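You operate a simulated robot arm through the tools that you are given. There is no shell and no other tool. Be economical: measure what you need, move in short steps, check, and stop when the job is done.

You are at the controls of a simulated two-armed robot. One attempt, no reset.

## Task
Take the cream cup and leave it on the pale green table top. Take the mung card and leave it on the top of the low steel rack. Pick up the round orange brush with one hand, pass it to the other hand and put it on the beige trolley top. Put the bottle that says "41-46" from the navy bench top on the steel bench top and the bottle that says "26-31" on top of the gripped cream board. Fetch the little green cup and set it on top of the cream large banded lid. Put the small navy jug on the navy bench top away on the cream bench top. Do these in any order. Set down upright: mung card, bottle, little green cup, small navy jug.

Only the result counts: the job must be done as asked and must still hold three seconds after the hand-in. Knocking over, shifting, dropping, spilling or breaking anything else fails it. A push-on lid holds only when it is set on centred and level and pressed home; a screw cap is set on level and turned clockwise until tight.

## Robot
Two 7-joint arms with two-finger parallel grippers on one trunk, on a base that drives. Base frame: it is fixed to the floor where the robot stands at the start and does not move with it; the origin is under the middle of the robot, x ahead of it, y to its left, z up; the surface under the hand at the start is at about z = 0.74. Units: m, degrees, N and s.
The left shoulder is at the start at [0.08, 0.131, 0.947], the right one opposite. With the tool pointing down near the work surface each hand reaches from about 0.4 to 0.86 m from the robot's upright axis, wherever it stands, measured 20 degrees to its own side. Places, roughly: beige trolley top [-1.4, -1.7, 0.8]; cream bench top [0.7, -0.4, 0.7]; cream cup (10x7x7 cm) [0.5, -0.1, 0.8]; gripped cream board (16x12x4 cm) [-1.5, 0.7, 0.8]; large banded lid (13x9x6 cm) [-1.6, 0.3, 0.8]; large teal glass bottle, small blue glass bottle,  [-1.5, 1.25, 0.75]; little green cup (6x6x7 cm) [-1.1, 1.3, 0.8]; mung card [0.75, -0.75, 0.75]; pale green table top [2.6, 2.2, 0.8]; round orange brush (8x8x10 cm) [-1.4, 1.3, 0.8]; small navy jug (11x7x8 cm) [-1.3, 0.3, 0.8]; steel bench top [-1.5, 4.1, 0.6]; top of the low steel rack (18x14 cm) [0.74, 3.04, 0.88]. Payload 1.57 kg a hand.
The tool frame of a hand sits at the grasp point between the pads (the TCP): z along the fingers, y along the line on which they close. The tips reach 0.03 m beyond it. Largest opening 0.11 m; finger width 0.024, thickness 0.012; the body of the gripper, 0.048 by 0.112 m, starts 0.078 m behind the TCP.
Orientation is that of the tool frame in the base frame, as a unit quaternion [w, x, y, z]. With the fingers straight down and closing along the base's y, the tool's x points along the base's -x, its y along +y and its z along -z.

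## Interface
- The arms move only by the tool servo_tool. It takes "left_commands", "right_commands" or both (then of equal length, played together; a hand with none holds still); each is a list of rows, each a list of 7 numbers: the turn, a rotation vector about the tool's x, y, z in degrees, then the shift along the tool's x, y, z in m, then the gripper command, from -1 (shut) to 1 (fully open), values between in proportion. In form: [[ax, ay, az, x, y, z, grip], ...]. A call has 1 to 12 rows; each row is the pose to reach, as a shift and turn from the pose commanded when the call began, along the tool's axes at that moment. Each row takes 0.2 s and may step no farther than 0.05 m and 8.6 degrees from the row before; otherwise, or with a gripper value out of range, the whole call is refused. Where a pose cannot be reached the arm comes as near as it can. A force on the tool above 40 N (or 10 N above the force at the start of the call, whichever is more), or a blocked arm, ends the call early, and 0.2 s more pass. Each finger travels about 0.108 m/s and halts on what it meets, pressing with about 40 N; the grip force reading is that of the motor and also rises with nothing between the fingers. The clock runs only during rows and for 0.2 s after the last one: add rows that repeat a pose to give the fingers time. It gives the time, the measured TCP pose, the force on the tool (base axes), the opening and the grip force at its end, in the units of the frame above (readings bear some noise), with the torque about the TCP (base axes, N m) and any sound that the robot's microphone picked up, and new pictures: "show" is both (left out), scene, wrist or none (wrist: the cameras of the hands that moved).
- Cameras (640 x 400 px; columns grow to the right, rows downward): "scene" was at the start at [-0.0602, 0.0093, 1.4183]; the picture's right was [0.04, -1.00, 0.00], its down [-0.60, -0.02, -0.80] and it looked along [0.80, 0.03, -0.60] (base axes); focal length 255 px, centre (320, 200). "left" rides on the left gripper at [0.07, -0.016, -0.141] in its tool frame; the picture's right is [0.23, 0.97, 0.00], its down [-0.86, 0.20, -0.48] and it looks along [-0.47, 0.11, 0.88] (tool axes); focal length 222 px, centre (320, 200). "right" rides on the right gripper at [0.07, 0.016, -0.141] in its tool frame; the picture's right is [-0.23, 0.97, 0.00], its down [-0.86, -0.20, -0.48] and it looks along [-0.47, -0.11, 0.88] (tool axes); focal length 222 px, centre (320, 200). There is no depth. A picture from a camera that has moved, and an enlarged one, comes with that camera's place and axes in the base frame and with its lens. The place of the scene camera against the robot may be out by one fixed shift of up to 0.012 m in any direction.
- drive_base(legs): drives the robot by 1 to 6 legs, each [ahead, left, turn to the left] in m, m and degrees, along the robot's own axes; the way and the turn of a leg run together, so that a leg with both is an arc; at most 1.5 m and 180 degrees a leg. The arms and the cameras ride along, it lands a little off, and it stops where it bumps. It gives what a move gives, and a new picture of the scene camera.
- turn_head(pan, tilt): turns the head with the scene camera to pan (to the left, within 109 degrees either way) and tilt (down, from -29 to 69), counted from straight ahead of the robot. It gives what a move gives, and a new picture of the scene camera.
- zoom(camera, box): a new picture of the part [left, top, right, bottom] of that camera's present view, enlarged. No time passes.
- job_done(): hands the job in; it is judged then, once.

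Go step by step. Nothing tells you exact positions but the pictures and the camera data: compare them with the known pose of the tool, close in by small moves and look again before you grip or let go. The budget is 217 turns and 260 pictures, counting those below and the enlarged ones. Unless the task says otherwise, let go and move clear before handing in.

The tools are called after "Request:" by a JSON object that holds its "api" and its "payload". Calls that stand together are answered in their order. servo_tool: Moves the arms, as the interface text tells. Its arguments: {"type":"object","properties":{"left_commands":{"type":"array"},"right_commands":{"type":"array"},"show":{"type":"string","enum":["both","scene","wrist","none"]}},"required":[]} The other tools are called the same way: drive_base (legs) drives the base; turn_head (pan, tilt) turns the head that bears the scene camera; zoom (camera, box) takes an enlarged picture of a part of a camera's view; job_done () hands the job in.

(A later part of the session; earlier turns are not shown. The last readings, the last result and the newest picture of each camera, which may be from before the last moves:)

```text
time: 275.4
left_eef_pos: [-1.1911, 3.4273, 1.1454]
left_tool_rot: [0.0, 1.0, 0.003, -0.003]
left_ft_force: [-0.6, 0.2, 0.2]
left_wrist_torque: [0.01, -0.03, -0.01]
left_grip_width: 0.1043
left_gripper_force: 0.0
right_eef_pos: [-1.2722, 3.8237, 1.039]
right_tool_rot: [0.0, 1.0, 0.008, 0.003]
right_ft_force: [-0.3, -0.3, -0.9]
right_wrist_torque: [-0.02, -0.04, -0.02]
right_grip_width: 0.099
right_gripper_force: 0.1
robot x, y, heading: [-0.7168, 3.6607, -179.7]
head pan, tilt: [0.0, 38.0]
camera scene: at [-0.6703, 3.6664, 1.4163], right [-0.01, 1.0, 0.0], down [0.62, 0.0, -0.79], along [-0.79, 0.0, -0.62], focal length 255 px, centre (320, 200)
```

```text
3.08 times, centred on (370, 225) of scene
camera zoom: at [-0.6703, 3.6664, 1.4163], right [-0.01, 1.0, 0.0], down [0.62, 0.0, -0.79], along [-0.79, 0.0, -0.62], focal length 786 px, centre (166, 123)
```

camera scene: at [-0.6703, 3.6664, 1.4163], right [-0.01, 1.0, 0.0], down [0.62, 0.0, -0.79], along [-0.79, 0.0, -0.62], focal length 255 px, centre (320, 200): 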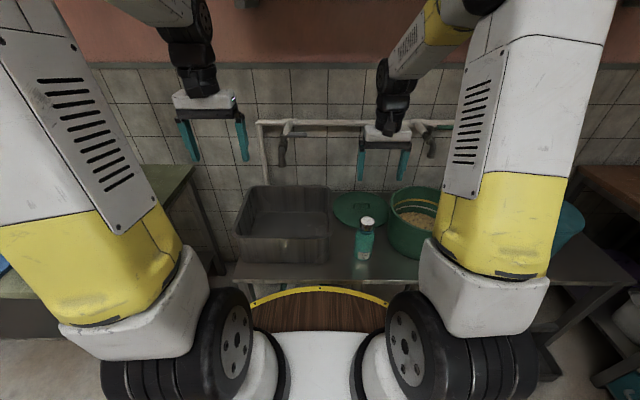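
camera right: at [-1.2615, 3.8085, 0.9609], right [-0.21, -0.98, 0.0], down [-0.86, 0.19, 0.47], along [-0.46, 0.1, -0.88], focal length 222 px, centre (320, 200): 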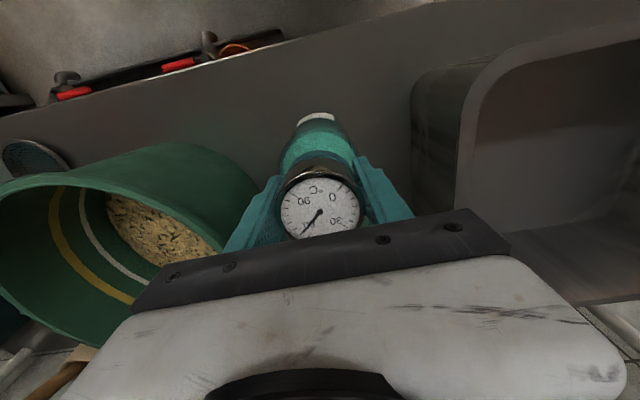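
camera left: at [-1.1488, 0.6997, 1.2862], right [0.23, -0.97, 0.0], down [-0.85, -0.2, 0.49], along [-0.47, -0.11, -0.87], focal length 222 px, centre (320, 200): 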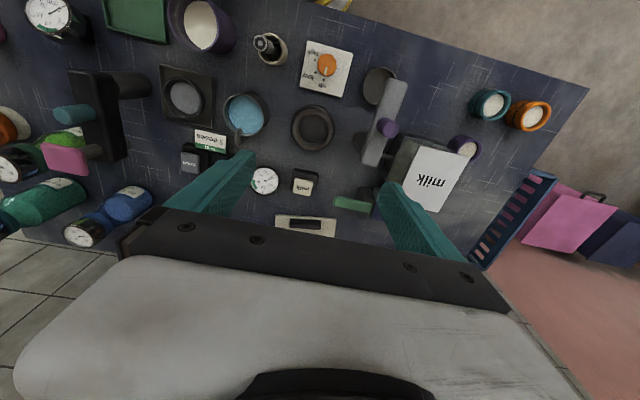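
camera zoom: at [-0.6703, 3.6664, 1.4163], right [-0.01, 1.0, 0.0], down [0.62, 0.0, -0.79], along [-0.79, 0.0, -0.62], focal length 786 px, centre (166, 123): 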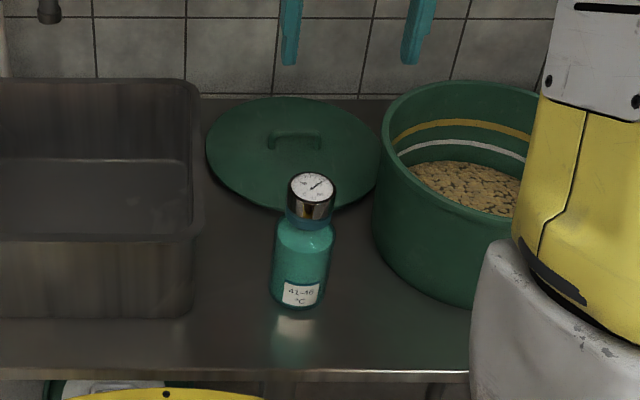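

The 41-46 bottle stands on the steel bench. Now the orange brush: back to the navy bench.

Request:
{"api": "drive_base", "payload": {"legs": [[-0.3, 0, 0], [0, 1.5, 0], [0, 1.06, 0], [0.27, 0, -0.3]]}}

Request:
{"api": "servo_tool", "payload": {"right_commands": [[0, 0, 0, 0.01, 0, -0.01, 0.8], [0, 0, 0, 0.02, 0, -0.02, 0.8]], "show": "wrist"}}

Request:
{"api": "zoom", "payload": {"camera": "scene", "box": [300, 160, 460, 280]}}

```text
time: 291.0
left_eef_pos: [-1.1789, 0.8883, 1.1453]
left_tool_rot: [0.0, 1.0, -0.007, -0.005]
left_ft_force: [-1.3, 0.4, -0.9]
left_wrist_torque: [0.0, 0.0, 0.0]
left_grip_width: 0.1046
left_gripper_force: 0.0
right_eef_pos: [-1.2524, 1.2866, 1.0398]
right_tool_rot: [0.0, 1.0, -0.002, 0.001]
right_ft_force: [0.1, -0.2, 0.1]
right_wrist_torque: [0.01, -0.01, -0.01]
right_grip_width: 0.0991
right_gripper_force: 0.0
robot x, y, heading: [-0.6962, 1.1107, 179.3]
head pan, tilt: [0.0, 38.0]
camera scene: at [-0.6521, 1.1168, 1.4162], right [0.01, 1.0, 0.0], down [0.62, -0.01, -0.79], along [-0.79, 0.01, -0.62], focal length 255 px, centre (320, 200)
```

scene: 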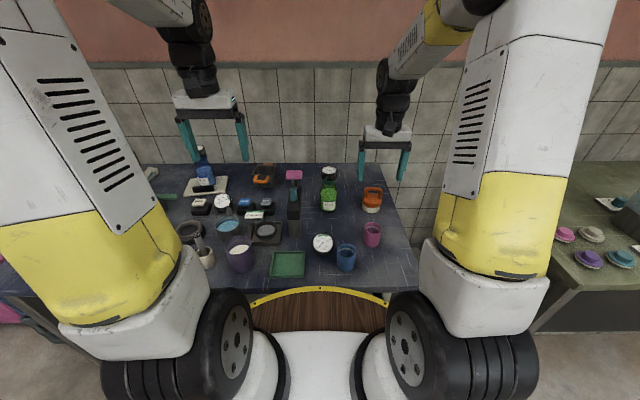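

```text
time: 291.6
left_eef_pos: [-1.1792, 0.8864, 1.1453]
left_tool_rot: [0.0, 1.0, -0.006, -0.004]
left_ft_force: [0.7, 0.1, 0.6]
left_wrist_torque: [-0.05, -0.07, 0.0]
left_grip_width: 0.1046
left_gripper_force: 0.1
right_eef_pos: [-1.2326, 1.2876, 1.0602]
right_tool_rot: [0.001, 1.0, -0.001, 0.001]
right_ft_force: [0.8, 0.2, -0.2]
right_wrist_torque: [-0.02, 0.0, 0.0]
right_grip_width: 0.0992
right_gripper_force: 0.1
robot x, y, heading: [-0.7013, 1.1104, 179.3]
head pan, tilt: [0.0, 38.0]
camera right: at [-1.1622, 1.2709, 1.2014], right [-0.23, -0.97, 0.0], down [-0.86, 0.2, 0.48], along [-0.46, 0.11, -0.88], focal length 222 px, centre (320, 200)
```

right: 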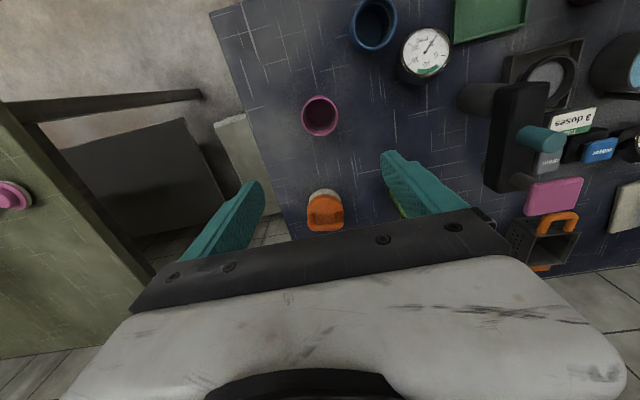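

```text
3.33 times, centred on (380, 220) of scene
camera zoom: at [-0.6524, 1.1168, 1.4163], right [0.01, 1.0, 0.0], down [0.62, -0.01, -0.79], along [-0.79, 0.01, -0.62], focal length 851 px, centre (120, 133)
```

zoom: 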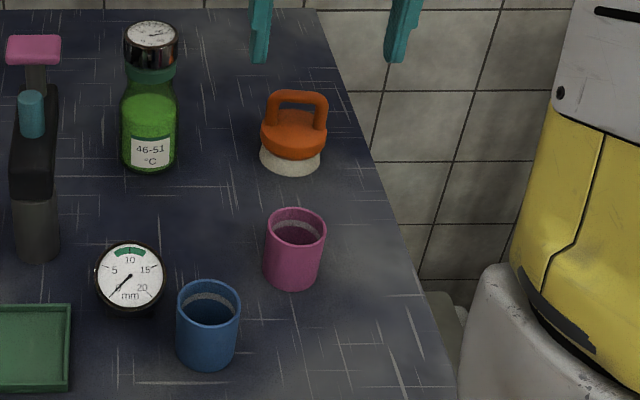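

Brush at about [-1.385,1.31], its handle arch running along y. I'll take the handle with fingers closing along x, camera on the outer side, so I yaw the right hand by −90° while moving above it.

Request:
{"api": "servo_tool", "payload": {"right_commands": [[0, 0, -8, -0.01, -0.002, -0.01, 0.8], [0, 0, -16, -0.02, -0.004, -0.02, 0.8], [0, 0, -24, -0.03, -0.006, -0.03, 0.8], [0, 0, -32, -0.04, -0.008, -0.04, 0.8], [0, 0, -40, -0.05, -0.01, -0.05, 0.8], [0, 0, -48, -0.06, -0.012, -0.05, 0.8], [0, 0, -56, -0.07, -0.014, -0.05, 0.8], [0, 0, -64, -0.08, -0.016, -0.05, 0.8], [0, 0, -72, -0.09, -0.018, -0.05, 0.8], [0, 0, -80, -0.1, -0.02, -0.05, 0.8], [0, 0, -88, -0.11, -0.02, -0.05, 0.8], [0, 0, -90, -0.12, -0.02, -0.05, 0.8]]}}

```text
time: 294.2
left_eef_pos: [-1.1788, 0.886, 1.1458]
left_tool_rot: [-0.001, 1.0, -0.007, -0.003]
left_ft_force: [0.4, 0.3, 0.5]
left_wrist_torque: [0.01, 0.01, 0.0]
left_grip_width: 0.1043
left_gripper_force: 0.2
right_eef_pos: [-1.3525, 1.3069, 1.1096]
right_tool_rot: [0.002, 0.708, 0.706, 0.0]
right_ft_force: [0.2, -0.1, 0.0]
right_wrist_torque: [0.03, -0.01, -0.01]
right_grip_width: 0.0988
right_gripper_force: 0.1
robot x, y, heading: [-0.6988, 1.1104, 179.1]
head pan, tilt: [0.0, 38.0]
camera scene: at [-0.6521, 1.1168, 1.4162], right [0.01, 1.0, 0.0], down [0.62, -0.01, -0.79], along [-0.79, 0.01, -0.62], focal length 255 px, centre (320, 200)
camera right: at [-1.3356, 1.3775, 1.251], right [0.97, -0.23, 0.0], down [-0.2, -0.85, 0.48], along [-0.11, -0.47, -0.88], focal length 222 px, centre (320, 200)
```

scene: 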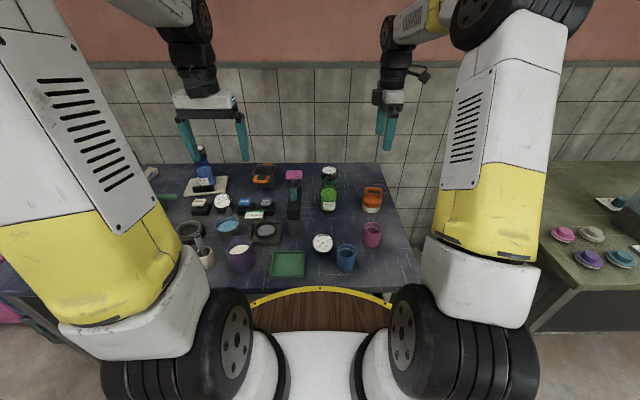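
right: 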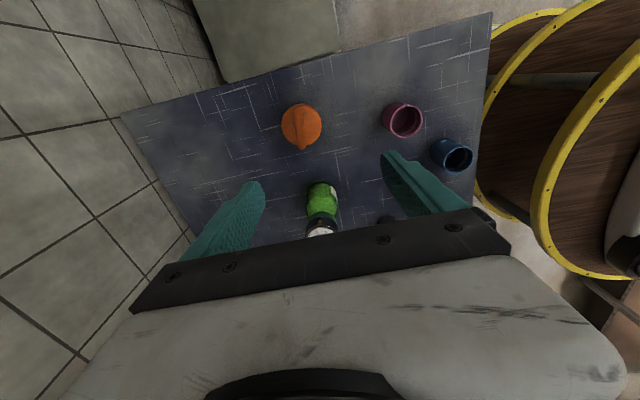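

Request:
{"api": "zoom", "payload": {"camera": "right", "box": [260, 85, 350, 165]}}

```text
5.00 times, centred on (305, 125) of right
camera zoom: at [-1.3356, 1.3775, 1.251], right [0.97, -0.23, 0.0], down [-0.2, -0.85, 0.48], along [-0.11, -0.47, -0.88], focal length 1111 px, centre (395, 575)
```

zoom: 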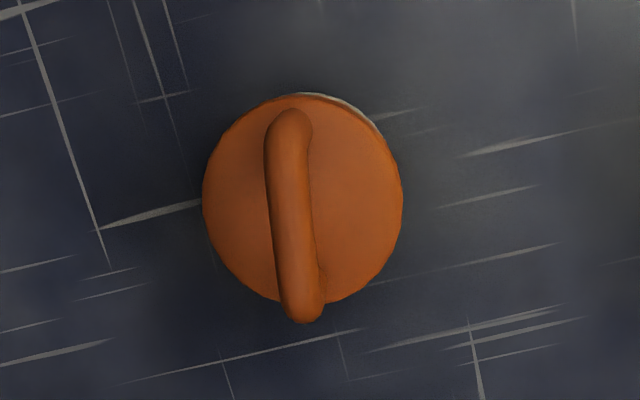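

Brush centre is [-1.382,1.315], the handle bar turned about 8°. I align the yaw and descend above the handle.

Request:
{"api": "servo_tool", "payload": {"right_commands": [[0, 0, 4, 0.004, -0.015, 0.03, 0.6], [0, 0, 7.8, 0.008, -0.0295, 0.07, 0.4], [0, 0, 7.8, 0.008, -0.0295, 0.11, 0.2], [0, 0, 7.8, 0.008, -0.0295, 0.15, 0.2], [0, 0, 7.8, 0.008, -0.0295, 0.18, 0.2], [0, 0, 7.8, 0.008, -0.0295, 0.185, 0.2]]}}

Request:
{"api": "zoom", "payload": {"camera": "scene", "box": [320, 140, 440, 240]}}

```text
time: 295.6
left_eef_pos: [-1.1779, 0.8879, 1.146]
left_tool_rot: [0.0, 1.0, -0.007, -0.005]
left_ft_force: [1.0, -0.4, 0.4]
left_wrist_torque: [0.02, -0.01, -0.06]
left_grip_width: 0.1044
left_gripper_force: 0.0
right_eef_pos: [-1.3791, 1.316, 0.9224]
right_tool_rot: [0.0, 0.755, 0.656, 0.001]
right_ft_force: [-0.5, -0.1, 0.0]
right_wrist_torque: [-0.01, -0.02, -0.02]
right_grip_width: 0.0664
right_gripper_force: 0.1
robot x, y, heading: [-0.6945, 1.1172, 179.2]
head pan, tilt: [0.0, 38.0]
camera scene: at [-0.6522, 1.1168, 1.4162], right [0.01, 1.0, 0.0], down [0.62, -0.01, -0.79], along [-0.79, 0.01, -0.62], focal length 255 px, centre (320, 200)
camera right: at [-1.3541, 1.3833, 1.0642], right [0.93, -0.36, 0.0], down [-0.32, -0.82, 0.48], along [-0.17, -0.45, -0.88], focal length 222 px, centre (320, 200)
```

scene: 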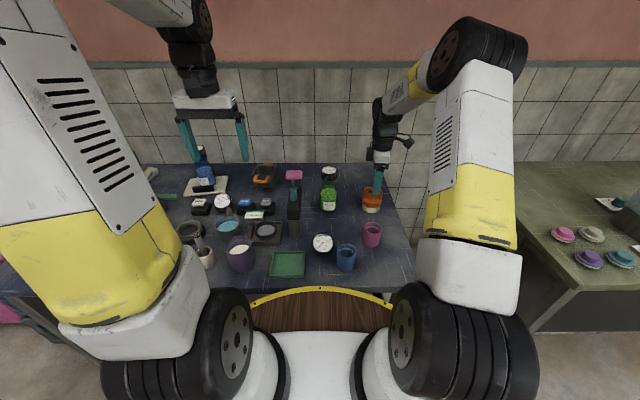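
right: 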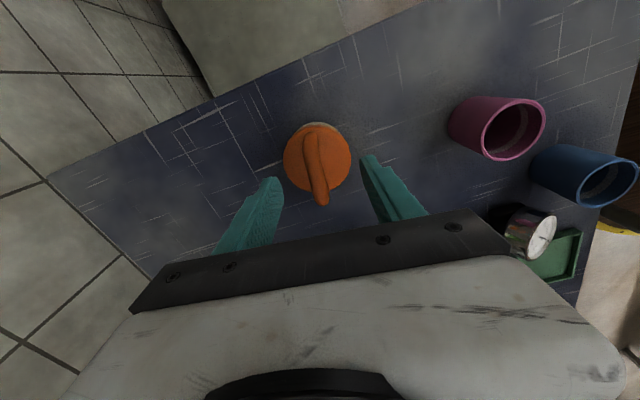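

```text
4.00 times, centred on (380, 190) of scene
camera zoom: at [-0.6522, 1.1168, 1.4162], right [0.01, 1.0, 0.0], down [0.62, -0.01, -0.79], along [-0.79, 0.01, -0.62], focal length 1022 px, centre (80, 240)
```

zoom: 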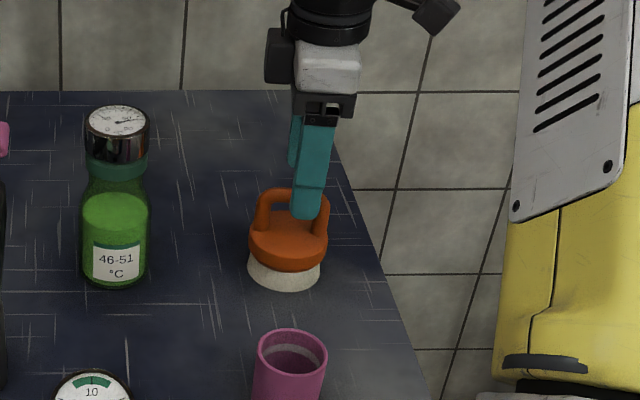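

Aligned over the handle. I descend and close on the bar.

Request:
{"api": "servo_tool", "payload": {"right_commands": [[0, 0, 0, 0, 0, 0.012, 0.2], [0, 0, 0, 0, 0, 0.024, 0.2], [0, 0, 0, 0, 0, 0.033, 0.2], [0, 0, 0, 0, 0, 0.033, -0.3], [0, 0, 0, 0, 0, 0.033, -0.8], [0, 0, 0, 0, 0, 0.033, -1], [0, 0, 0, 0, 0, 0.033, -1], [0, 0, 0, 0, 0, 0.033, -1]], "show": "wrist"}}

Request:
{"api": "zoom", "payload": {"camera": "scene", "box": [320, 140, 440, 240]}}

```text
time: 297.4
left_eef_pos: [-1.1783, 0.8873, 1.1458]
left_tool_rot: [0.0, 1.0, -0.006, -0.005]
left_ft_force: [0.2, 0.4, -0.3]
left_wrist_torque: [0.0, 0.01, -0.01]
left_grip_width: 0.1044
left_gripper_force: 0.0
right_eef_pos: [-1.3807, 1.3158, 0.8906]
right_tool_rot: [0.0, 0.755, 0.656, 0.0]
right_ft_force: [-0.1, -0.4, -1.2]
right_wrist_torque: [0.01, -0.01, -0.03]
right_grip_width: 0.0129
right_gripper_force: 29.9
robot x, y, heading: [-0.701, 1.111, 179.0]
head pan, tilt: [0.0, 38.0]
camera right: at [-1.3549, 1.383, 1.0327], right [0.93, -0.36, 0.0], down [-0.32, -0.82, 0.48], along [-0.17, -0.45, -0.88], focal length 222 px, centre (320, 200)
```

right: 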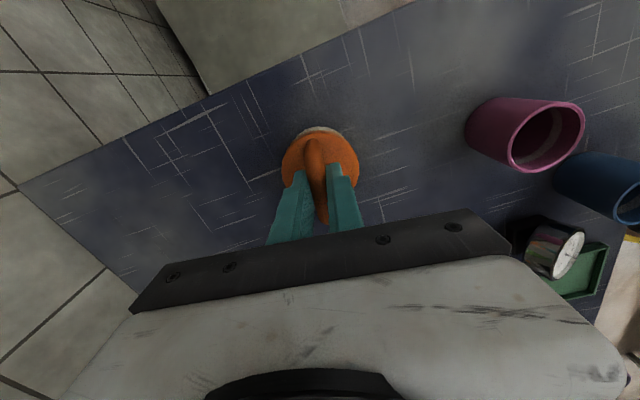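

```text
4.00 times, centred on (380, 190) of scene
camera zoom: at [-0.6523, 1.1168, 1.4163], right [0.01, 1.0, 0.0], down [0.62, -0.01, -0.79], along [-0.79, 0.01, -0.62], focal length 1022 px, centre (80, 240)
```

zoom: 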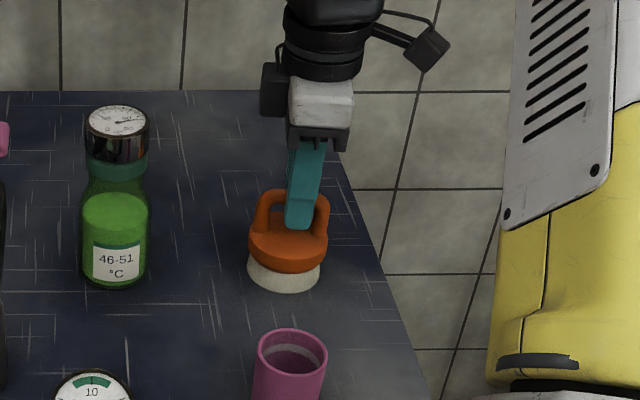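

Gripped on the bar (13 mm). I lift it and check.

Request:
{"api": "servo_tool", "payload": {"right_commands": [[0, 0, 0, 0, 0, -0.005, -1], [0, 0, 0, 0, 0, -0.02, -1], [0, 0, 0, 0, 0, -0.055, -1], [0, 0, 0, 0, 0, -0.095, -1], [0, 0, 0, 0, 0, -0.135, -1], [0, 0, 0, 0, 0, -0.175, -1], [0, 0, 0, 0, 0, -0.21, -1]], "show": "wrist"}}

Request:
{"api": "drive_base", "payload": {"legs": [[-0.35, 0, 0]]}}

```text
time: 299.0
left_eef_pos: [-1.1786, 0.887, 1.1461]
left_tool_rot: [0.0, 1.0, -0.008, -0.005]
left_ft_force: [-1.0, 0.1, -0.1]
left_wrist_torque: [0.01, -0.01, 0.0]
left_grip_width: 0.1045
left_gripper_force: 0.1
right_eef_pos: [-1.3794, 1.317, 1.1021]
right_tool_rot: [0.002, 0.754, 0.656, 0.001]
right_ft_force: [0.3, 0.0, -0.9]
right_wrist_torque: [0.02, -0.04, -0.02]
right_grip_width: 0.0129
right_gripper_force: 29.6
robot x, y, heading: [-0.6997, 1.1133, 179.4]
head pan, tilt: [0.0, 38.0]
camera right: at [-1.3552, 1.3839, 1.2438], right [0.93, -0.36, 0.0], down [-0.32, -0.82, 0.48], along [-0.17, -0.45, -0.88], focal length 222 px, centre (320, 200)
```

right: 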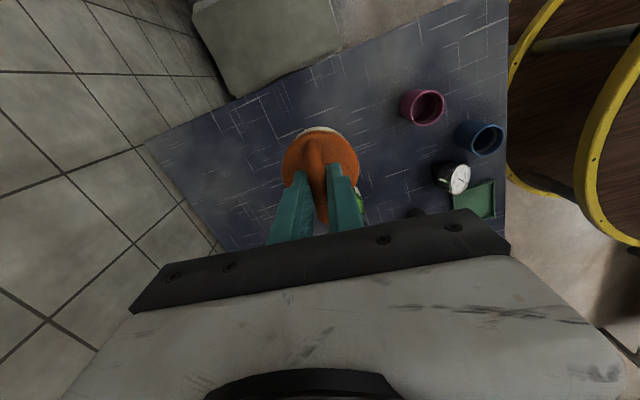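

```text
time: 301.2
left_eef_pos: [-0.8316, 0.8819, 1.1466]
left_tool_rot: [0.0, 1.0, -0.005, -0.004]
left_ft_force: [1.1, 0.2, 0.3]
left_wrist_torque: [-0.03, 0.02, -0.02]
left_grip_width: 0.1045
left_gripper_force: 0.0
right_eef_pos: [-1.0356, 1.3108, 1.101]
right_tool_rot: [0.001, 0.753, 0.658, 0.0]
right_ft_force: [-1.2, -0.1, -1.4]
right_wrist_torque: [-0.02, 0.06, 0.0]
right_grip_width: 0.0129
right_gripper_force: 29.3
robot x, y, heading: [-0.3536, 1.1087, 179.2]
head pan, tilt: [0.0, 38.0]
camera scene: at [-0.3061, 1.1128, 1.4163], right [0.01, 1.0, 0.0], down [0.62, -0.01, -0.79], along [-0.79, 0.01, -0.62], focal length 255 px, centre (320, 200)
```

scene: 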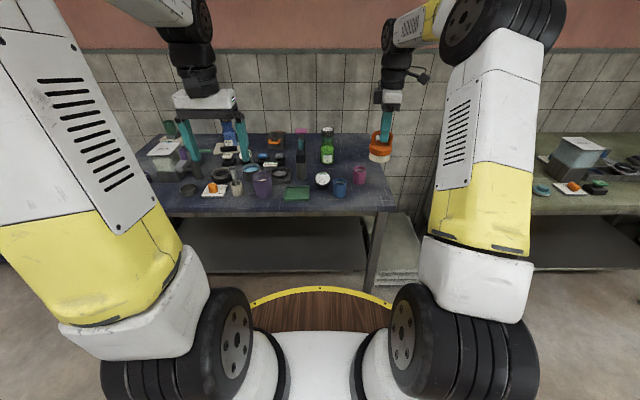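

The brush is held by the right hand. For the handover I bring it to the middle in mid-air and yaw the left hand 90° first.

Request:
{"api": "servo_tool", "payload": {"right_commands": [[0, 0, 0, -0.015, 0.011, -0.002, -1], [0, 0, 0, -0.03, 0.022, -0.004, -1], [0, 0, 0, -0.045, 0.032, -0.006, -1], [0, 0, 0, -0.06, 0.043, -0.008, -1], [0, 0, 0, -0.075, 0.054, -0.01, -1], [0, 0, 0, -0.09, 0.064, -0.012, -1], [0, 0, 0, -0.105, 0.075, -0.014, -1], [0, 0, 0, -0.12, 0.086, -0.016, -1], [0, 0, 0, -0.135, 0.097, -0.018, -1], [0, 0, 0, -0.148, 0.1064, -0.02, -1], [0, 0, 0, -0.148, 0.1064, -0.02, -1], [0, 0, 0, -0.148, 0.1064, -0.02, -1]], "left_commands": [[0, 0, 8, 0, 0.005, -0.005, 0.9], [0, 0, 16, 0, 0.01, -0.01, 0.9], [0, 0, 24, 0, 0.015, -0.015, 0.9], [0, 0, 32, 0, 0.02, -0.02, 0.9], [0, 0, 40, 0, 0.025, -0.025, 0.9], [0, 0, 48, 0, 0.03, -0.03, 0.9], [0, 0, 56, 0, 0.035, -0.035, 0.9], [0, 0, 64, 0, 0.04, -0.04, 0.9], [0, 0, 72, 0, 0.045, -0.045, 0.9], [0, 0, 80, 0, 0.05, -0.05, 0.9], [0, 0, 88, 0, 0.05, -0.05, 0.9], [0, 0, 90, 0, 0.05, -0.05, 0.9]]}}

```text
time: 303.8
left_eef_pos: [-0.8324, 0.8321, 1.1962]
left_tool_rot: [-0.004, -0.703, 0.711, 0.004]
left_ft_force: [0.6, -0.1, -0.1]
left_wrist_torque: [-0.02, -0.01, 0.02]
left_grip_width: 0.1044
left_gripper_force: 0.0
right_eef_pos: [-0.951, 1.149, 1.1207]
right_tool_rot: [0.0, 0.754, 0.657, 0.001]
right_ft_force: [0.4, 0.4, -1.4]
right_wrist_torque: [0.01, 0.0, -0.01]
right_grip_width: 0.0128
right_gripper_force: 29.7
robot x, y, heading: [-0.3526, 1.1043, 179.1]
head pan, tilt: [0.0, 38.0]
camera scene: at [-0.306, 1.1127, 1.4162], right [0.01, 1.0, 0.0], down [0.62, -0.01, -0.79], along [-0.79, 0.01, -0.62], focal length 255 px, centre (320, 200)
camera right: at [-0.9247, 1.2169, 1.2633], right [0.93, -0.36, 0.0], down [-0.32, -0.82, 0.48], along [-0.17, -0.45, -0.88], focal length 222 px, centre (320, 200)
camera left: at [-0.815, 0.7628, 1.3364], right [-0.98, -0.22, 0.01], down [-0.19, 0.86, 0.48], along [-0.11, 0.47, -0.88], focal length 222 px, centre (320, 200)
```

scene: 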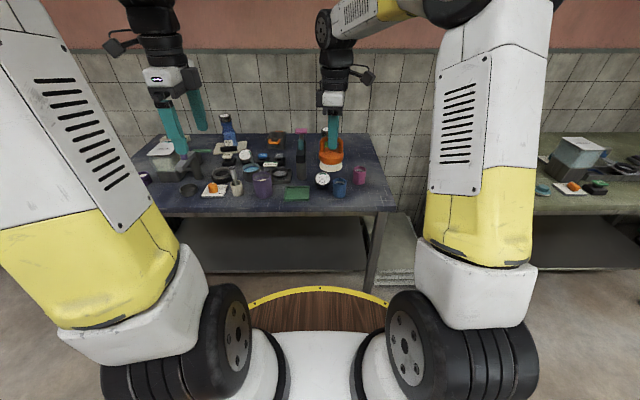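
right: 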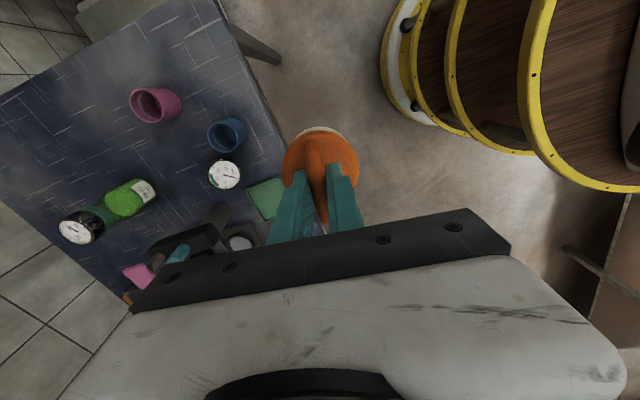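
left: 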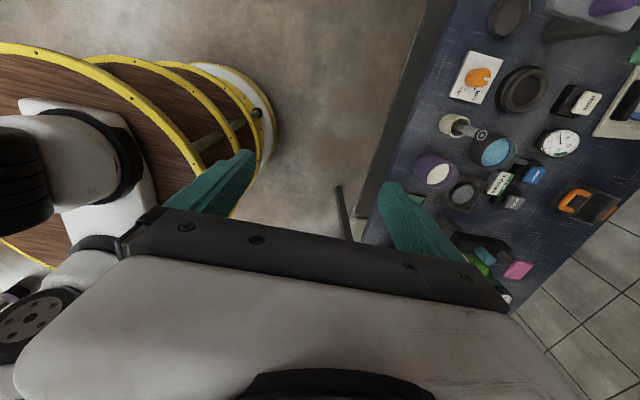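

Left yaw is done. Now I tilt the left hand 50° and bring it to a stand-off 15 cm from the brush disc.

Request:
{"api": "servo_tool", "payload": {"left_commands": [[0, -7, 0, -0.029, 0.017, 0.0, 0.9], [0, -14, 0, -0.058, 0.034, 0.0, 0.9], [0, -21, 0, -0.087, 0.051, 0.0, 0.9], [0, -28, 0, -0.116, 0.068, 0.008, 0.9], [0, -35, 0, -0.145, 0.085, 0.015, 0.9], [0, -42, 0, -0.174, 0.102, 0.023, 1], [0, -50, 0, -0.203, 0.118, 0.031, 1], [0, -50, 0, -0.203, 0.118, 0.031, 1]]}}

```text
time: 305.6
left_eef_pos: [-0.9508, 1.0379, 1.1669]
left_tool_rot: [0.299, -0.635, 0.646, 0.3]
left_ft_force: [-0.1, 0.3, 0.9]
left_wrist_torque: [0.03, 0.0, 0.01]
left_grip_width: 0.1101
left_gripper_force: 0.1
right_eef_pos: [-0.9506, 1.1499, 1.1225]
right_tool_rot: [0.001, 0.754, 0.657, 0.0]
right_ft_force: [-0.2, -0.3, -0.3]
right_wrist_torque: [-0.01, -0.02, 0.01]
right_grip_width: 0.0131
right_gripper_force: 29.5
robot x, y, heading: [-0.3486, 1.1071, 179.3]
head pan, tilt: [0.0, 38.0]
camera scene: at [-0.3061, 1.1128, 1.4163], right [0.01, 1.0, 0.0], down [0.62, -0.01, -0.79], along [-0.79, 0.01, -0.62], focal length 255 px, centre (320, 200)
camera left: at [-0.9343, 0.8844, 1.2041], right [-0.98, -0.14, -0.17], down [-0.19, 0.18, 0.96], along [-0.1, 0.97, -0.2], focal length 222 px, centre (320, 200)
```

scene: 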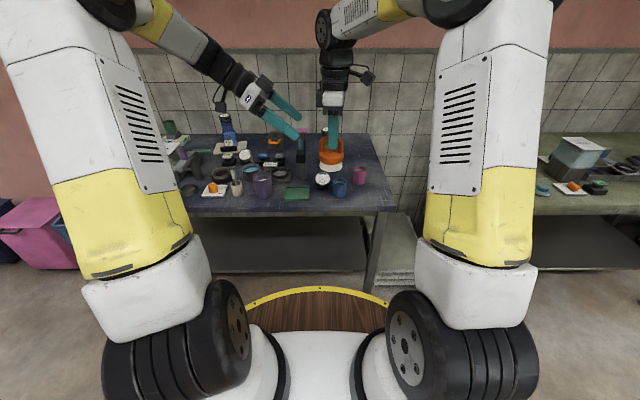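
left: 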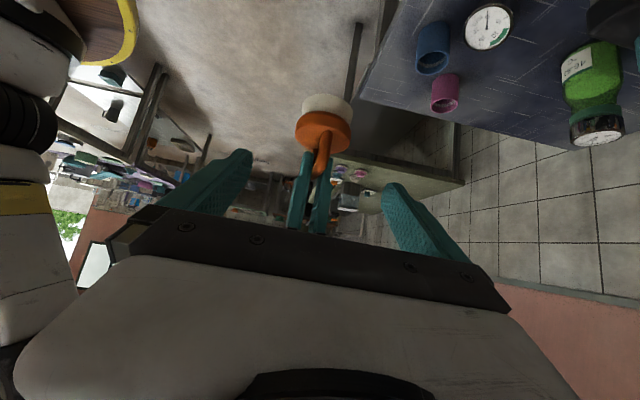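

The left camera sees the disc well: centre about z≈1.058. I move the left hand in along its axis so the fingers straddle the disc.

Request:
{"api": "servo_tool", "payload": {"left_commands": [[0, 0, 0, 0.0106, -0.0013, 0.03, 1], [0, 0, 0, 0.0106, -0.0013, 0.07, 1], [0, 0, 0, 0.0106, -0.0013, 0.11, 1], [0, 0, 0, 0.0106, -0.0013, 0.14, 1], [0, 0, 0, 0.0106, -0.0013, 0.15, 1], [0, 0, 0, 0.0106, -0.0013, 0.15, 1]]}}

Request:
{"api": "zoom", "payload": {"camera": "scene", "box": [240, 60, 400, 190]}}

```text
time: 307.0
left_eef_pos: [-0.9473, 1.1439, 1.0625]
left_tool_rot: [0.298, -0.636, 0.646, 0.3]
left_ft_force: [0.6, -0.1, -0.4]
left_wrist_torque: [0.01, 0.01, 0.01]
left_grip_width: 0.11
left_gripper_force: 0.0
right_eef_pos: [-0.9506, 1.1501, 1.1215]
right_tool_rot: [0.001, 0.754, 0.657, 0.0]
right_ft_force: [0.0, 0.1, -1.9]
right_wrist_torque: [0.0, -0.04, 0.03]
right_grip_width: 0.013
right_gripper_force: 30.2
robot x, y, heading: [-0.3472, 1.1048, 179.7]
head pan, tilt: [0.0, 38.0]
camera scene: at [-0.3061, 1.1128, 1.4163], right [0.01, 1.0, 0.0], down [0.62, -0.01, -0.79], along [-0.79, 0.01, -0.62], focal length 255 px, centre (320, 200)
camera left: at [-0.9308, 0.9918, 1.0993], right [-0.98, -0.14, -0.17], down [-0.19, 0.18, 0.96], along [-0.1, 0.97, -0.21], focal length 222 px, centre (320, 200)
```

scene: 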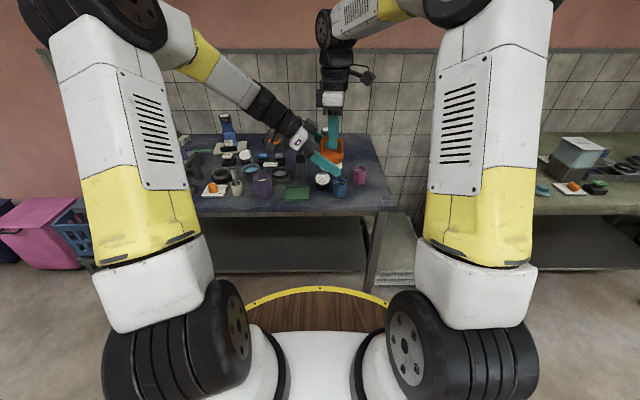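
left: 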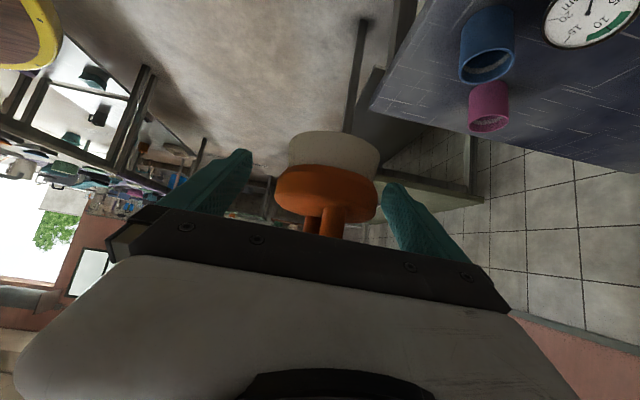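

```text
3.08 times, centred on (320, 125) of scene
camera zoom: at [-0.3061, 1.1128, 1.4163], right [0.01, 1.0, 0.0], down [0.62, -0.01, -0.79], along [-0.79, 0.01, -0.62], focal length 786 px, centre (320, 431)
```

zoom: 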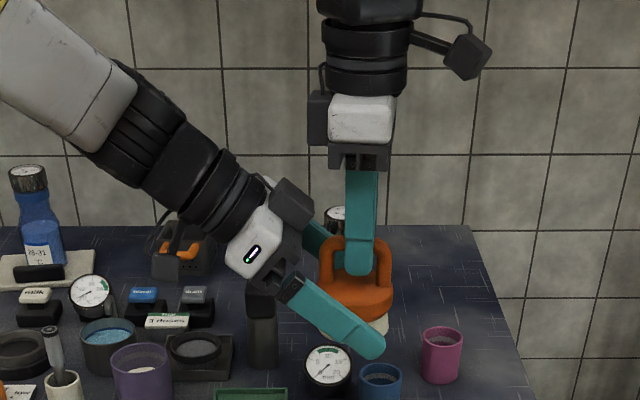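

The left fingers straddle the disc. I centre by 3 mm and close the left gripper.

Request:
{"api": "servo_tool", "payload": {"left_commands": [[0, 0, 0, 0, 0.003, 0.003, 0.7], [0, 0, 0, 0, 0.003, 0.003, 0.4], [0, 0, 0, 0, 0.003, 0.003, 0.1], [0, 0, 0, 0, 0.003, 0.003, -0.4], [0, 0, 0, 0, 0.003, 0.003, -1], [0, 0, 0, 0, 0.003, 0.003, -1], [0, 0, 0, 0, 0.003, 0.003, -1]]}}

```text
time: 308.6
left_eef_pos: [-0.9494, 1.1473, 1.0607]
left_tool_rot: [0.298, -0.637, 0.645, 0.3]
left_ft_force: [-14.2, 1.0, -4.8]
left_wrist_torque: [-0.03, -0.75, 0.1]
left_grip_width: 0.0704
left_gripper_force: 40.1
right_eef_pos: [-0.9502, 1.1491, 1.1215]
right_tool_rot: [0.001, 0.754, 0.657, 0.002]
right_ft_force: [15.1, -1.3, 4.2]
right_wrist_torque: [-0.04, -0.13, -0.03]
right_grip_width: 0.0128
right_gripper_force: 29.8
robot x, y, heading: [-0.3522, 1.1105, 179.0]
head pan, tilt: [0.0, 38.0]
camera scene: at [-0.3061, 1.1128, 1.4163], right [0.01, 1.0, 0.0], down [0.62, -0.01, -0.79], along [-0.79, 0.01, -0.62], focal length 255 px, centre (320, 200)
camera left: at [-0.9339, 0.9938, 1.0972], right [-0.98, -0.14, -0.17], down [-0.19, 0.18, 0.96], along [-0.1, 0.97, -0.21], focal length 222 px, centre (320, 200)
```

scene: 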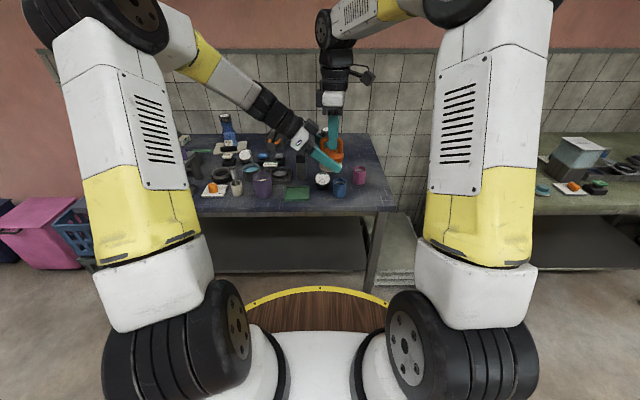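
left: 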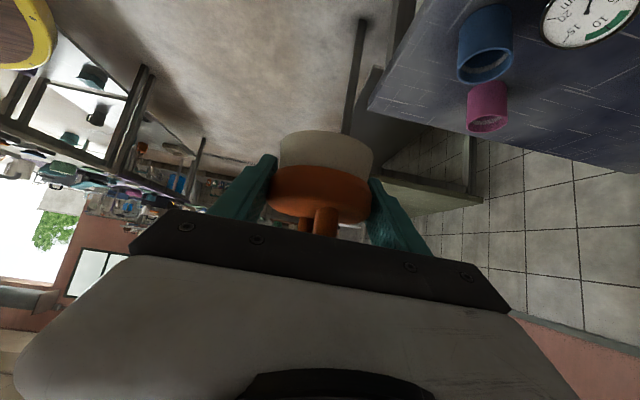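

The left holds the disc (0.070 m). I open the right hand just enough and lift it away.

Request:
{"api": "servo_tool", "payload": {"right_commands": [[0, 0, 0, 0, 0, 0, -0.6], [0, 0, 0, 0, 0, 0, -0.3], [0, 0, 0, 0, 0, 0, -0.3], [0, 0, 0, 0, 0, -0.03, -0.3], [0, 0, 0, 0, 0, -0.07, -0.3], [0, 0, 0, 0.0, 0, -0.11, -0.3], [0, 0, 0, 0.04, 0, -0.13, -0.3], [0, 0, 0, 0.08, 0, -0.14, -0.3], [0, 0, 0, 0.12, 0, -0.14, 0], [0, 0, 0, 0.16, 0, -0.14, 0]]}}

```text
time: 310.8
left_eef_pos: [-0.9495, 1.1463, 1.0605]
left_tool_rot: [0.298, -0.636, 0.646, 0.3]
left_ft_force: [0.9, 0.3, 0.0]
left_wrist_torque: [0.03, -0.02, 0.01]
left_grip_width: 0.0704
left_gripper_force: 40.1
right_eef_pos: [-0.9271, 1.3091, 1.2622]
right_tool_rot: [0.001, 0.753, 0.658, 0.001]
right_ft_force: [-1.0, 0.6, 0.3]
right_wrist_torque: [0.02, 0.01, -0.01]
right_grip_width: 0.0548
right_gripper_force: 0.1
robot x, y, heading: [-0.3498, 1.1082, 179.4]
head pan, tilt: [0.0, 38.0]
camera scene: at [-0.3061, 1.1124, 1.4163], right [0.01, 1.0, 0.0], down [0.62, -0.01, -0.79], along [-0.79, 0.01, -0.62], focal length 255 px, centre (320, 200)
camera right: at [-0.9033, 1.3764, 1.4027], right [0.93, -0.36, 0.0], down [-0.31, -0.82, 0.48], along [-0.17, -0.45, -0.88], focal length 222 px, centre (320, 200)
```

scene: 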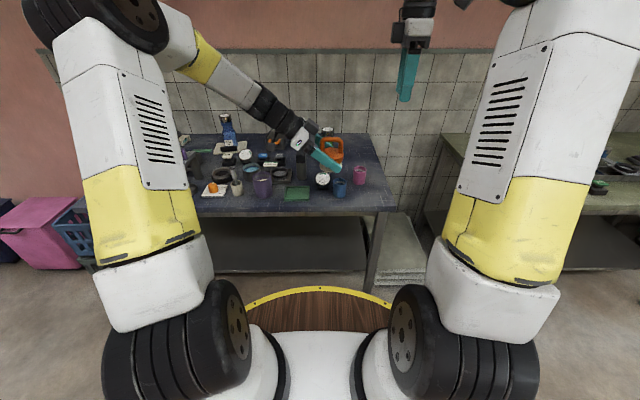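
right: 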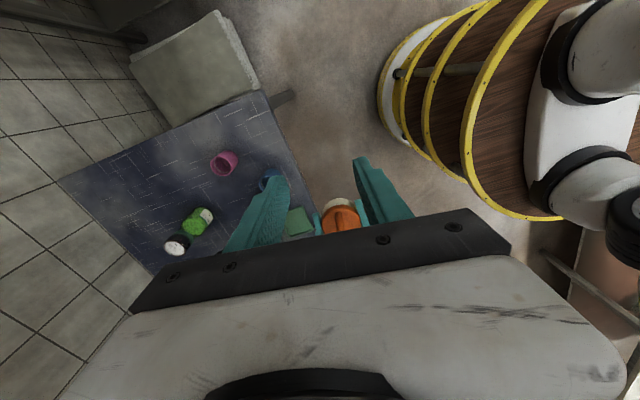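

Handover achieved: the left hand holds the brush alone. Now I drive toward the beige trolley near [-1.4,-1.7].

Request:
{"api": "drive_base", "payload": {"legs": [[0, 1.5, 0.6], [0, 0.9, 0]]}}

Request:
{"api": "turn_head", "payload": {"pan": 25, "tilt": 35}}

```text
time: 322.4
left_eef_pos: [-0.9489, -1.2298, 1.0621]
left_tool_rot: [-0.296, 0.641, -0.641, -0.302]
left_ft_force: [0.5, 0.4, -0.2]
left_wrist_torque: [-0.01, 0.0, 0.02]
left_grip_width: 0.0703
left_gripper_force: 40.3
right_eef_pos: [-0.9298, -1.0665, 1.2612]
right_tool_rot: [0.001, 0.75, 0.662, 0.0]
right_ft_force: [-0.2, -0.1, 0.3]
right_wrist_torque: [0.02, 0.02, 0.01]
right_grip_width: 0.0551
right_gripper_force: 0.0
robot x, y, heading: [-0.35, -1.2588, -179.7]
head pan, tilt: [0.0, 38.0]
camera scene: at [-0.305, -1.254, 1.4163], right [0.0, 1.0, 0.0], down [0.62, 0.0, -0.79], along [-0.79, 0.0, -0.62], focal length 255 px, centre (320, 200)
```

scene: 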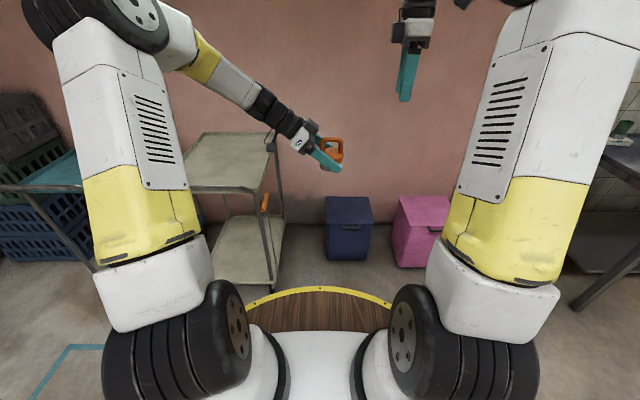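

```text
time: 323.3
left_eef_pos: [-0.9495, -1.2306, 1.0607]
left_tool_rot: [0.296, -0.641, 0.641, 0.302]
left_ft_force: [0.5, -0.5, -0.3]
left_wrist_torque: [0.0, -0.01, -0.02]
left_grip_width: 0.0705
left_gripper_force: 40.4
right_eef_pos: [-0.9302, -1.0669, 1.2617]
right_tool_rot: [0.001, 0.749, 0.663, 0.001]
right_ft_force: [0.3, 0.0, 1.2]
right_wrist_torque: [0.0, -0.01, 0.0]
right_grip_width: 0.0552
right_gripper_force: 0.0
robot x, y, heading: [-0.3472, -1.2588, -179.4]
head pan, tilt: [25.0, 35.0]
camera scene: at [-0.2983, -1.2911, 1.4208], right [-0.43, 0.9, 0.0], down [0.52, 0.24, -0.82], along [-0.74, -0.35, -0.57], focal length 255 px, centre (320, 200)
```

scene: 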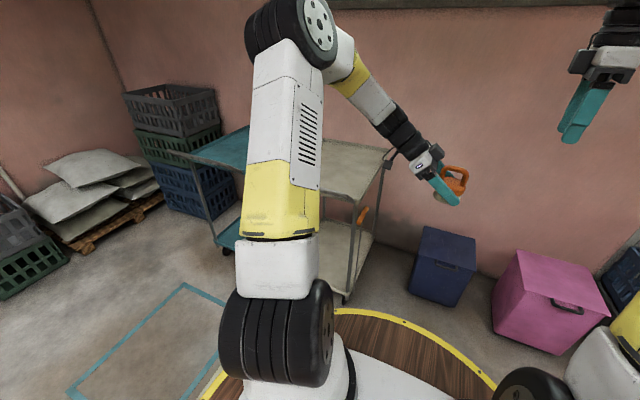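

The beige trolley top spans about x −1.16…−1.74, y −1.5…−1.95. I strafe to face its middle.

Request:
{"api": "drive_base", "payload": {"legs": [[0, 0.46, -0.5]]}}

Request:
{"api": "turn_head", "payload": {"pan": 0, "tilt": 32}}

Request:
{"api": "zoom", "payload": {"camera": "scene", "box": [190, 90, 450, 260]}}

```text
time: 326.1
left_eef_pos: [-0.9479, -1.6818, 1.0618]
left_tool_rot: [0.297, -0.638, 0.644, 0.3]
left_ft_force: [-0.1, 0.5, 0.5]
left_wrist_torque: [0.02, -0.01, 0.0]
left_grip_width: 0.0703
left_gripper_force: 40.1
right_eef_pos: [-0.9288, -1.519, 1.261]
right_tool_rot: [0.0, 0.752, 0.659, 0.001]
right_ft_force: [0.3, -0.5, 0.3]
right_wrist_torque: [0.0, 0.01, 0.02]
right_grip_width: 0.0552
right_gripper_force: 0.1
robot x, y, heading: [-0.3522, -1.7188, 179.8]
head pan, tilt: [25.0, 35.0]
camera scene: at [-0.2989, -1.7485, 1.4208], right [-0.42, 0.91, 0.0], down [0.52, 0.24, -0.82], along [-0.74, -0.34, -0.57], focal length 255 px, centre (320, 200)
```

scene: 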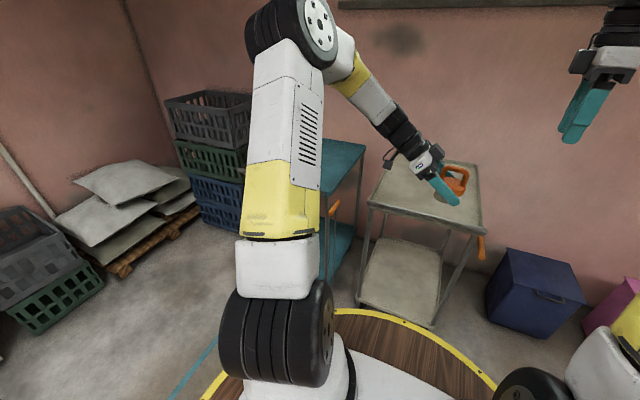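

```text
time: 327.0
left_eef_pos: [-0.9475, -1.6807, 1.0595]
left_tool_rot: [0.298, -0.638, 0.644, 0.3]
left_ft_force: [0.6, 0.0, -0.8]
left_wrist_torque: [0.01, 0.01, 0.01]
left_grip_width: 0.0703
left_gripper_force: 40.3
right_eef_pos: [-0.9288, -1.5183, 1.2607]
right_tool_rot: [0.0, 0.752, 0.659, 0.001]
right_ft_force: [1.2, -0.4, -0.7]
right_wrist_torque: [0.0, 0.06, 0.05]
right_grip_width: 0.0549
right_gripper_force: 0.1
robot x, y, heading: [-0.3476, -1.7162, 179.8]
head pan, tilt: [0.0, 32.0]
camera scene: at [-0.3084, -1.7113, 1.4255], right [0.0, 1.0, 0.0], down [0.53, 0.0, -0.85], along [-0.85, 0.0, -0.53], focal length 255 px, centre (320, 200)
```

scene: 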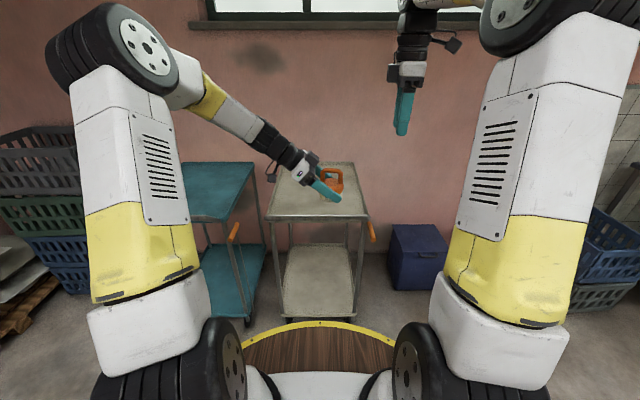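

```text
2.35 times, centred on (320, 175) of scene
camera zoom: at [-0.3084, -1.7113, 1.4255], right [0.0, 1.0, 0.0], down [0.53, 0.0, -0.85], along [-0.85, 0.0, -0.53], focal length 601 px, centre (320, 259)
```

zoom: 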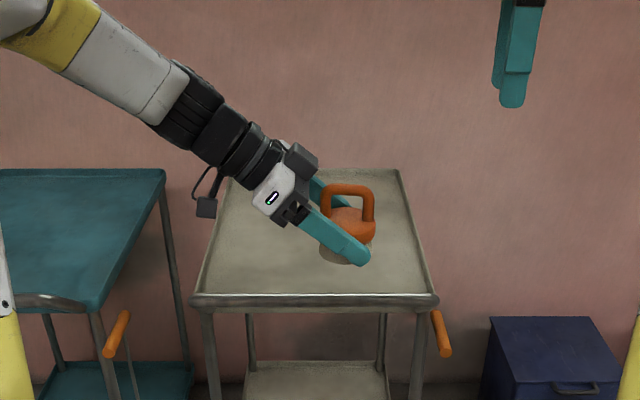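

The trolley top is empty, rimmed at the front. I drive 0.37 m ahead, then lower the brush.

Request:
{"api": "drive_base", "payload": {"legs": [[0.37, 0, 0]]}}

Request:
{"api": "zoom", "payload": {"camera": "scene", "box": [190, 90, 450, 260]}}

Request:
{"api": "zoom", "payload": {"camera": "left", "box": [0, 0, 640, 400]}}

```text
time: 329.3
left_eef_pos: [-1.3158, -1.6852, 1.0611]
left_tool_rot: [0.296, -0.64, 0.641, 0.302]
left_ft_force: [-0.1, 0.1, 0.1]
left_wrist_torque: [0.01, 0.02, 0.03]
left_grip_width: 0.0702
left_gripper_force: 40.2
right_eef_pos: [-1.2959, -1.5231, 1.2617]
right_tool_rot: [0.0, 0.749, 0.662, 0.001]
right_ft_force: [-0.6, -1.0, -0.4]
right_wrist_torque: [-0.01, 0.0, -0.02]
right_grip_width: 0.0551
right_gripper_force: 0.0
robot x, y, heading: [-0.7178, -1.7169, -180.1]
head pan, tilt: [0.0, 32.0]
camera scene: at [-0.6755, -1.7104, 1.4255], right [0.0, 1.0, 0.0], down [0.53, 0.0, -0.85], along [-0.85, 0.0, -0.53], focal length 255 px, centre (320, 200)
```

scene: 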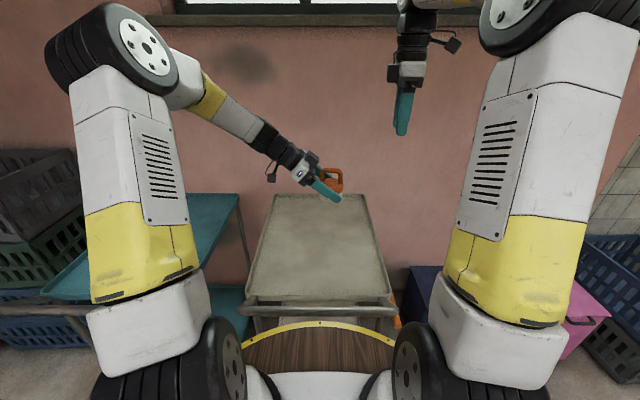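

```text
2.35 times, centred on (320, 175) of scene
camera zoom: at [-0.6755, -1.7104, 1.4255], right [0.0, 1.0, 0.0], down [0.53, 0.0, -0.85], along [-0.85, 0.0, -0.53], focal length 601 px, centre (320, 259)
```

zoom: 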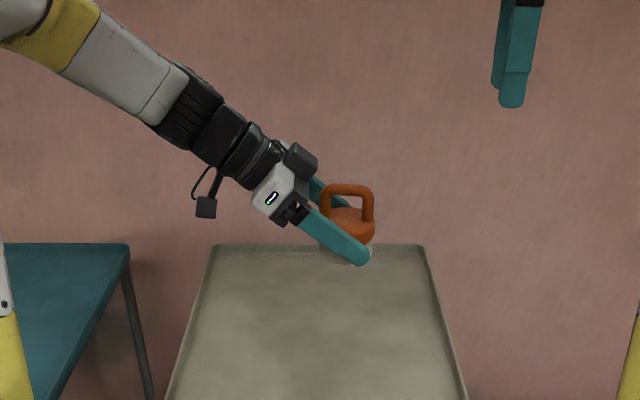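

```text
1.00 times, centred on (320, 200) of left (not enlarged: the box is as wide or as high as the picture)
camera zoom: at [-1.2982, -1.8376, 1.0973], right [-0.97, -0.15, -0.17], down [-0.19, 0.18, 0.96], along [-0.11, 0.97, -0.21], focal length 222 px, centre (320, 200)
```

zoom: 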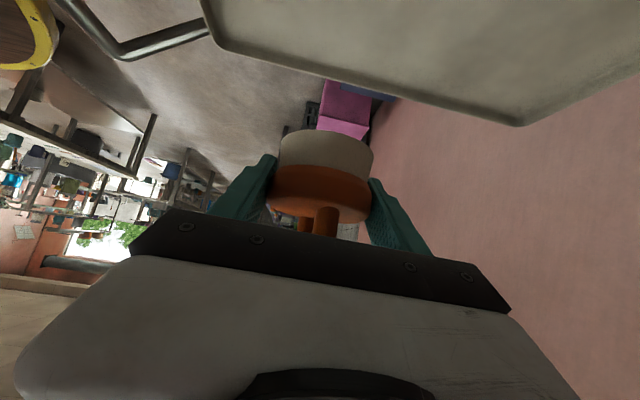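

I lower the brush 0.2 m over the trolley.

Request:
{"api": "servo_tool", "payload": {"left_commands": [[0, 0, 0, 0.03, 0.008, 0.018, -1], [0, 0, 0, 0.064, 0.016, 0.039, -1], [0, 0, 0, 0.1, 0.024, 0.061, -1], [0, 0, 0, 0.136, 0.032, 0.083, -1], [0, 0, 0, 0.16, 0.04, 0.098, -1], [0, 0, 0, 0.1725, 0.04, 0.1056, -1], [0, 0, 0, 0.1725, 0.04, 0.1056, -1]]}}

Request:
{"api": "zoom", "payload": {"camera": "scene", "box": [230, 150, 410, 270]}}

```text
time: 330.9
left_eef_pos: [-1.3579, -1.7145, 0.8599]
left_tool_rot: [0.296, -0.641, 0.641, 0.302]
left_ft_force: [-1.4, -0.5, 1.0]
left_wrist_torque: [0.01, -0.01, 0.02]
left_grip_width: 0.0703
left_gripper_force: 40.0
right_eef_pos: [-1.2982, -1.5225, 1.2613]
right_tool_rot: [0.001, 0.749, 0.663, 0.001]
right_ft_force: [-0.2, -0.2, 0.2]
right_wrist_torque: [0.0, 0.03, 0.0]
right_grip_width: 0.0549
right_gripper_force: 0.0
robot x, y, heading: [-0.7154, -1.7157, -179.9]
head pan, tilt: [0.0, 32.0]
camera scene: at [-0.6756, -1.7105, 1.4255], right [0.0, 1.0, 0.0], down [0.53, 0.0, -0.85], along [-0.85, 0.0, -0.53], focal length 255 px, centre (320, 200)
camera left: at [-1.3401, -1.8671, 0.8967], right [-0.97, -0.15, -0.17], down [-0.19, 0.18, 0.96], along [-0.11, 0.97, -0.21], focal length 222 px, centre (320, 200)
```

scene: 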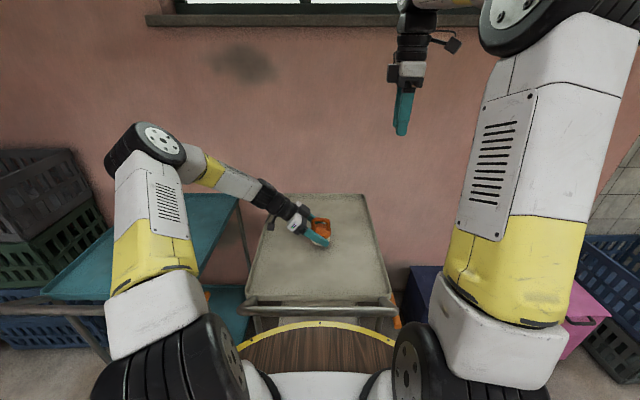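
left: 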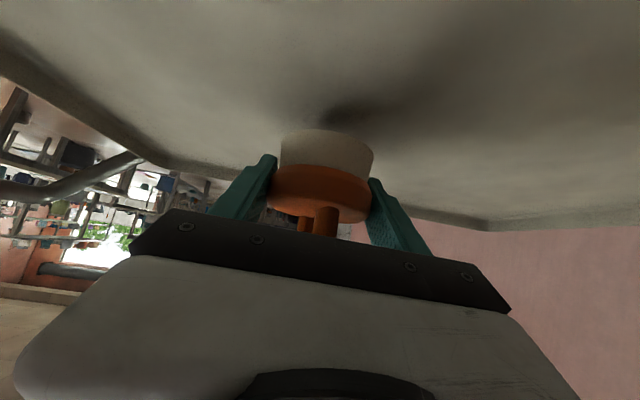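

```text
3.33 times, centred on (320, 210) of scene
camera zoom: at [-0.6756, -1.7105, 1.4255], right [0.0, 1.0, 0.0], down [0.53, 0.0, -0.85], along [-0.85, 0.0, -0.53], focal length 851 px, centre (320, 167)
```

zoom: 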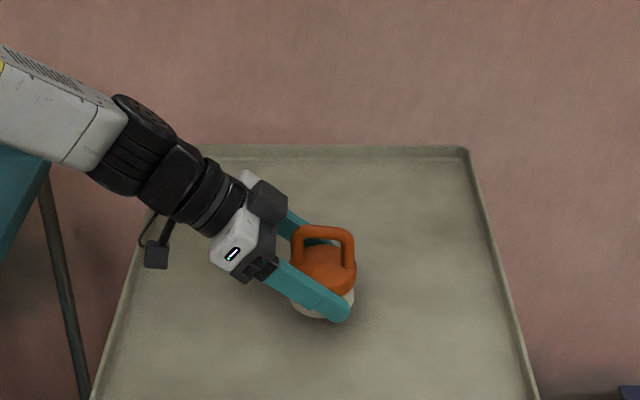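

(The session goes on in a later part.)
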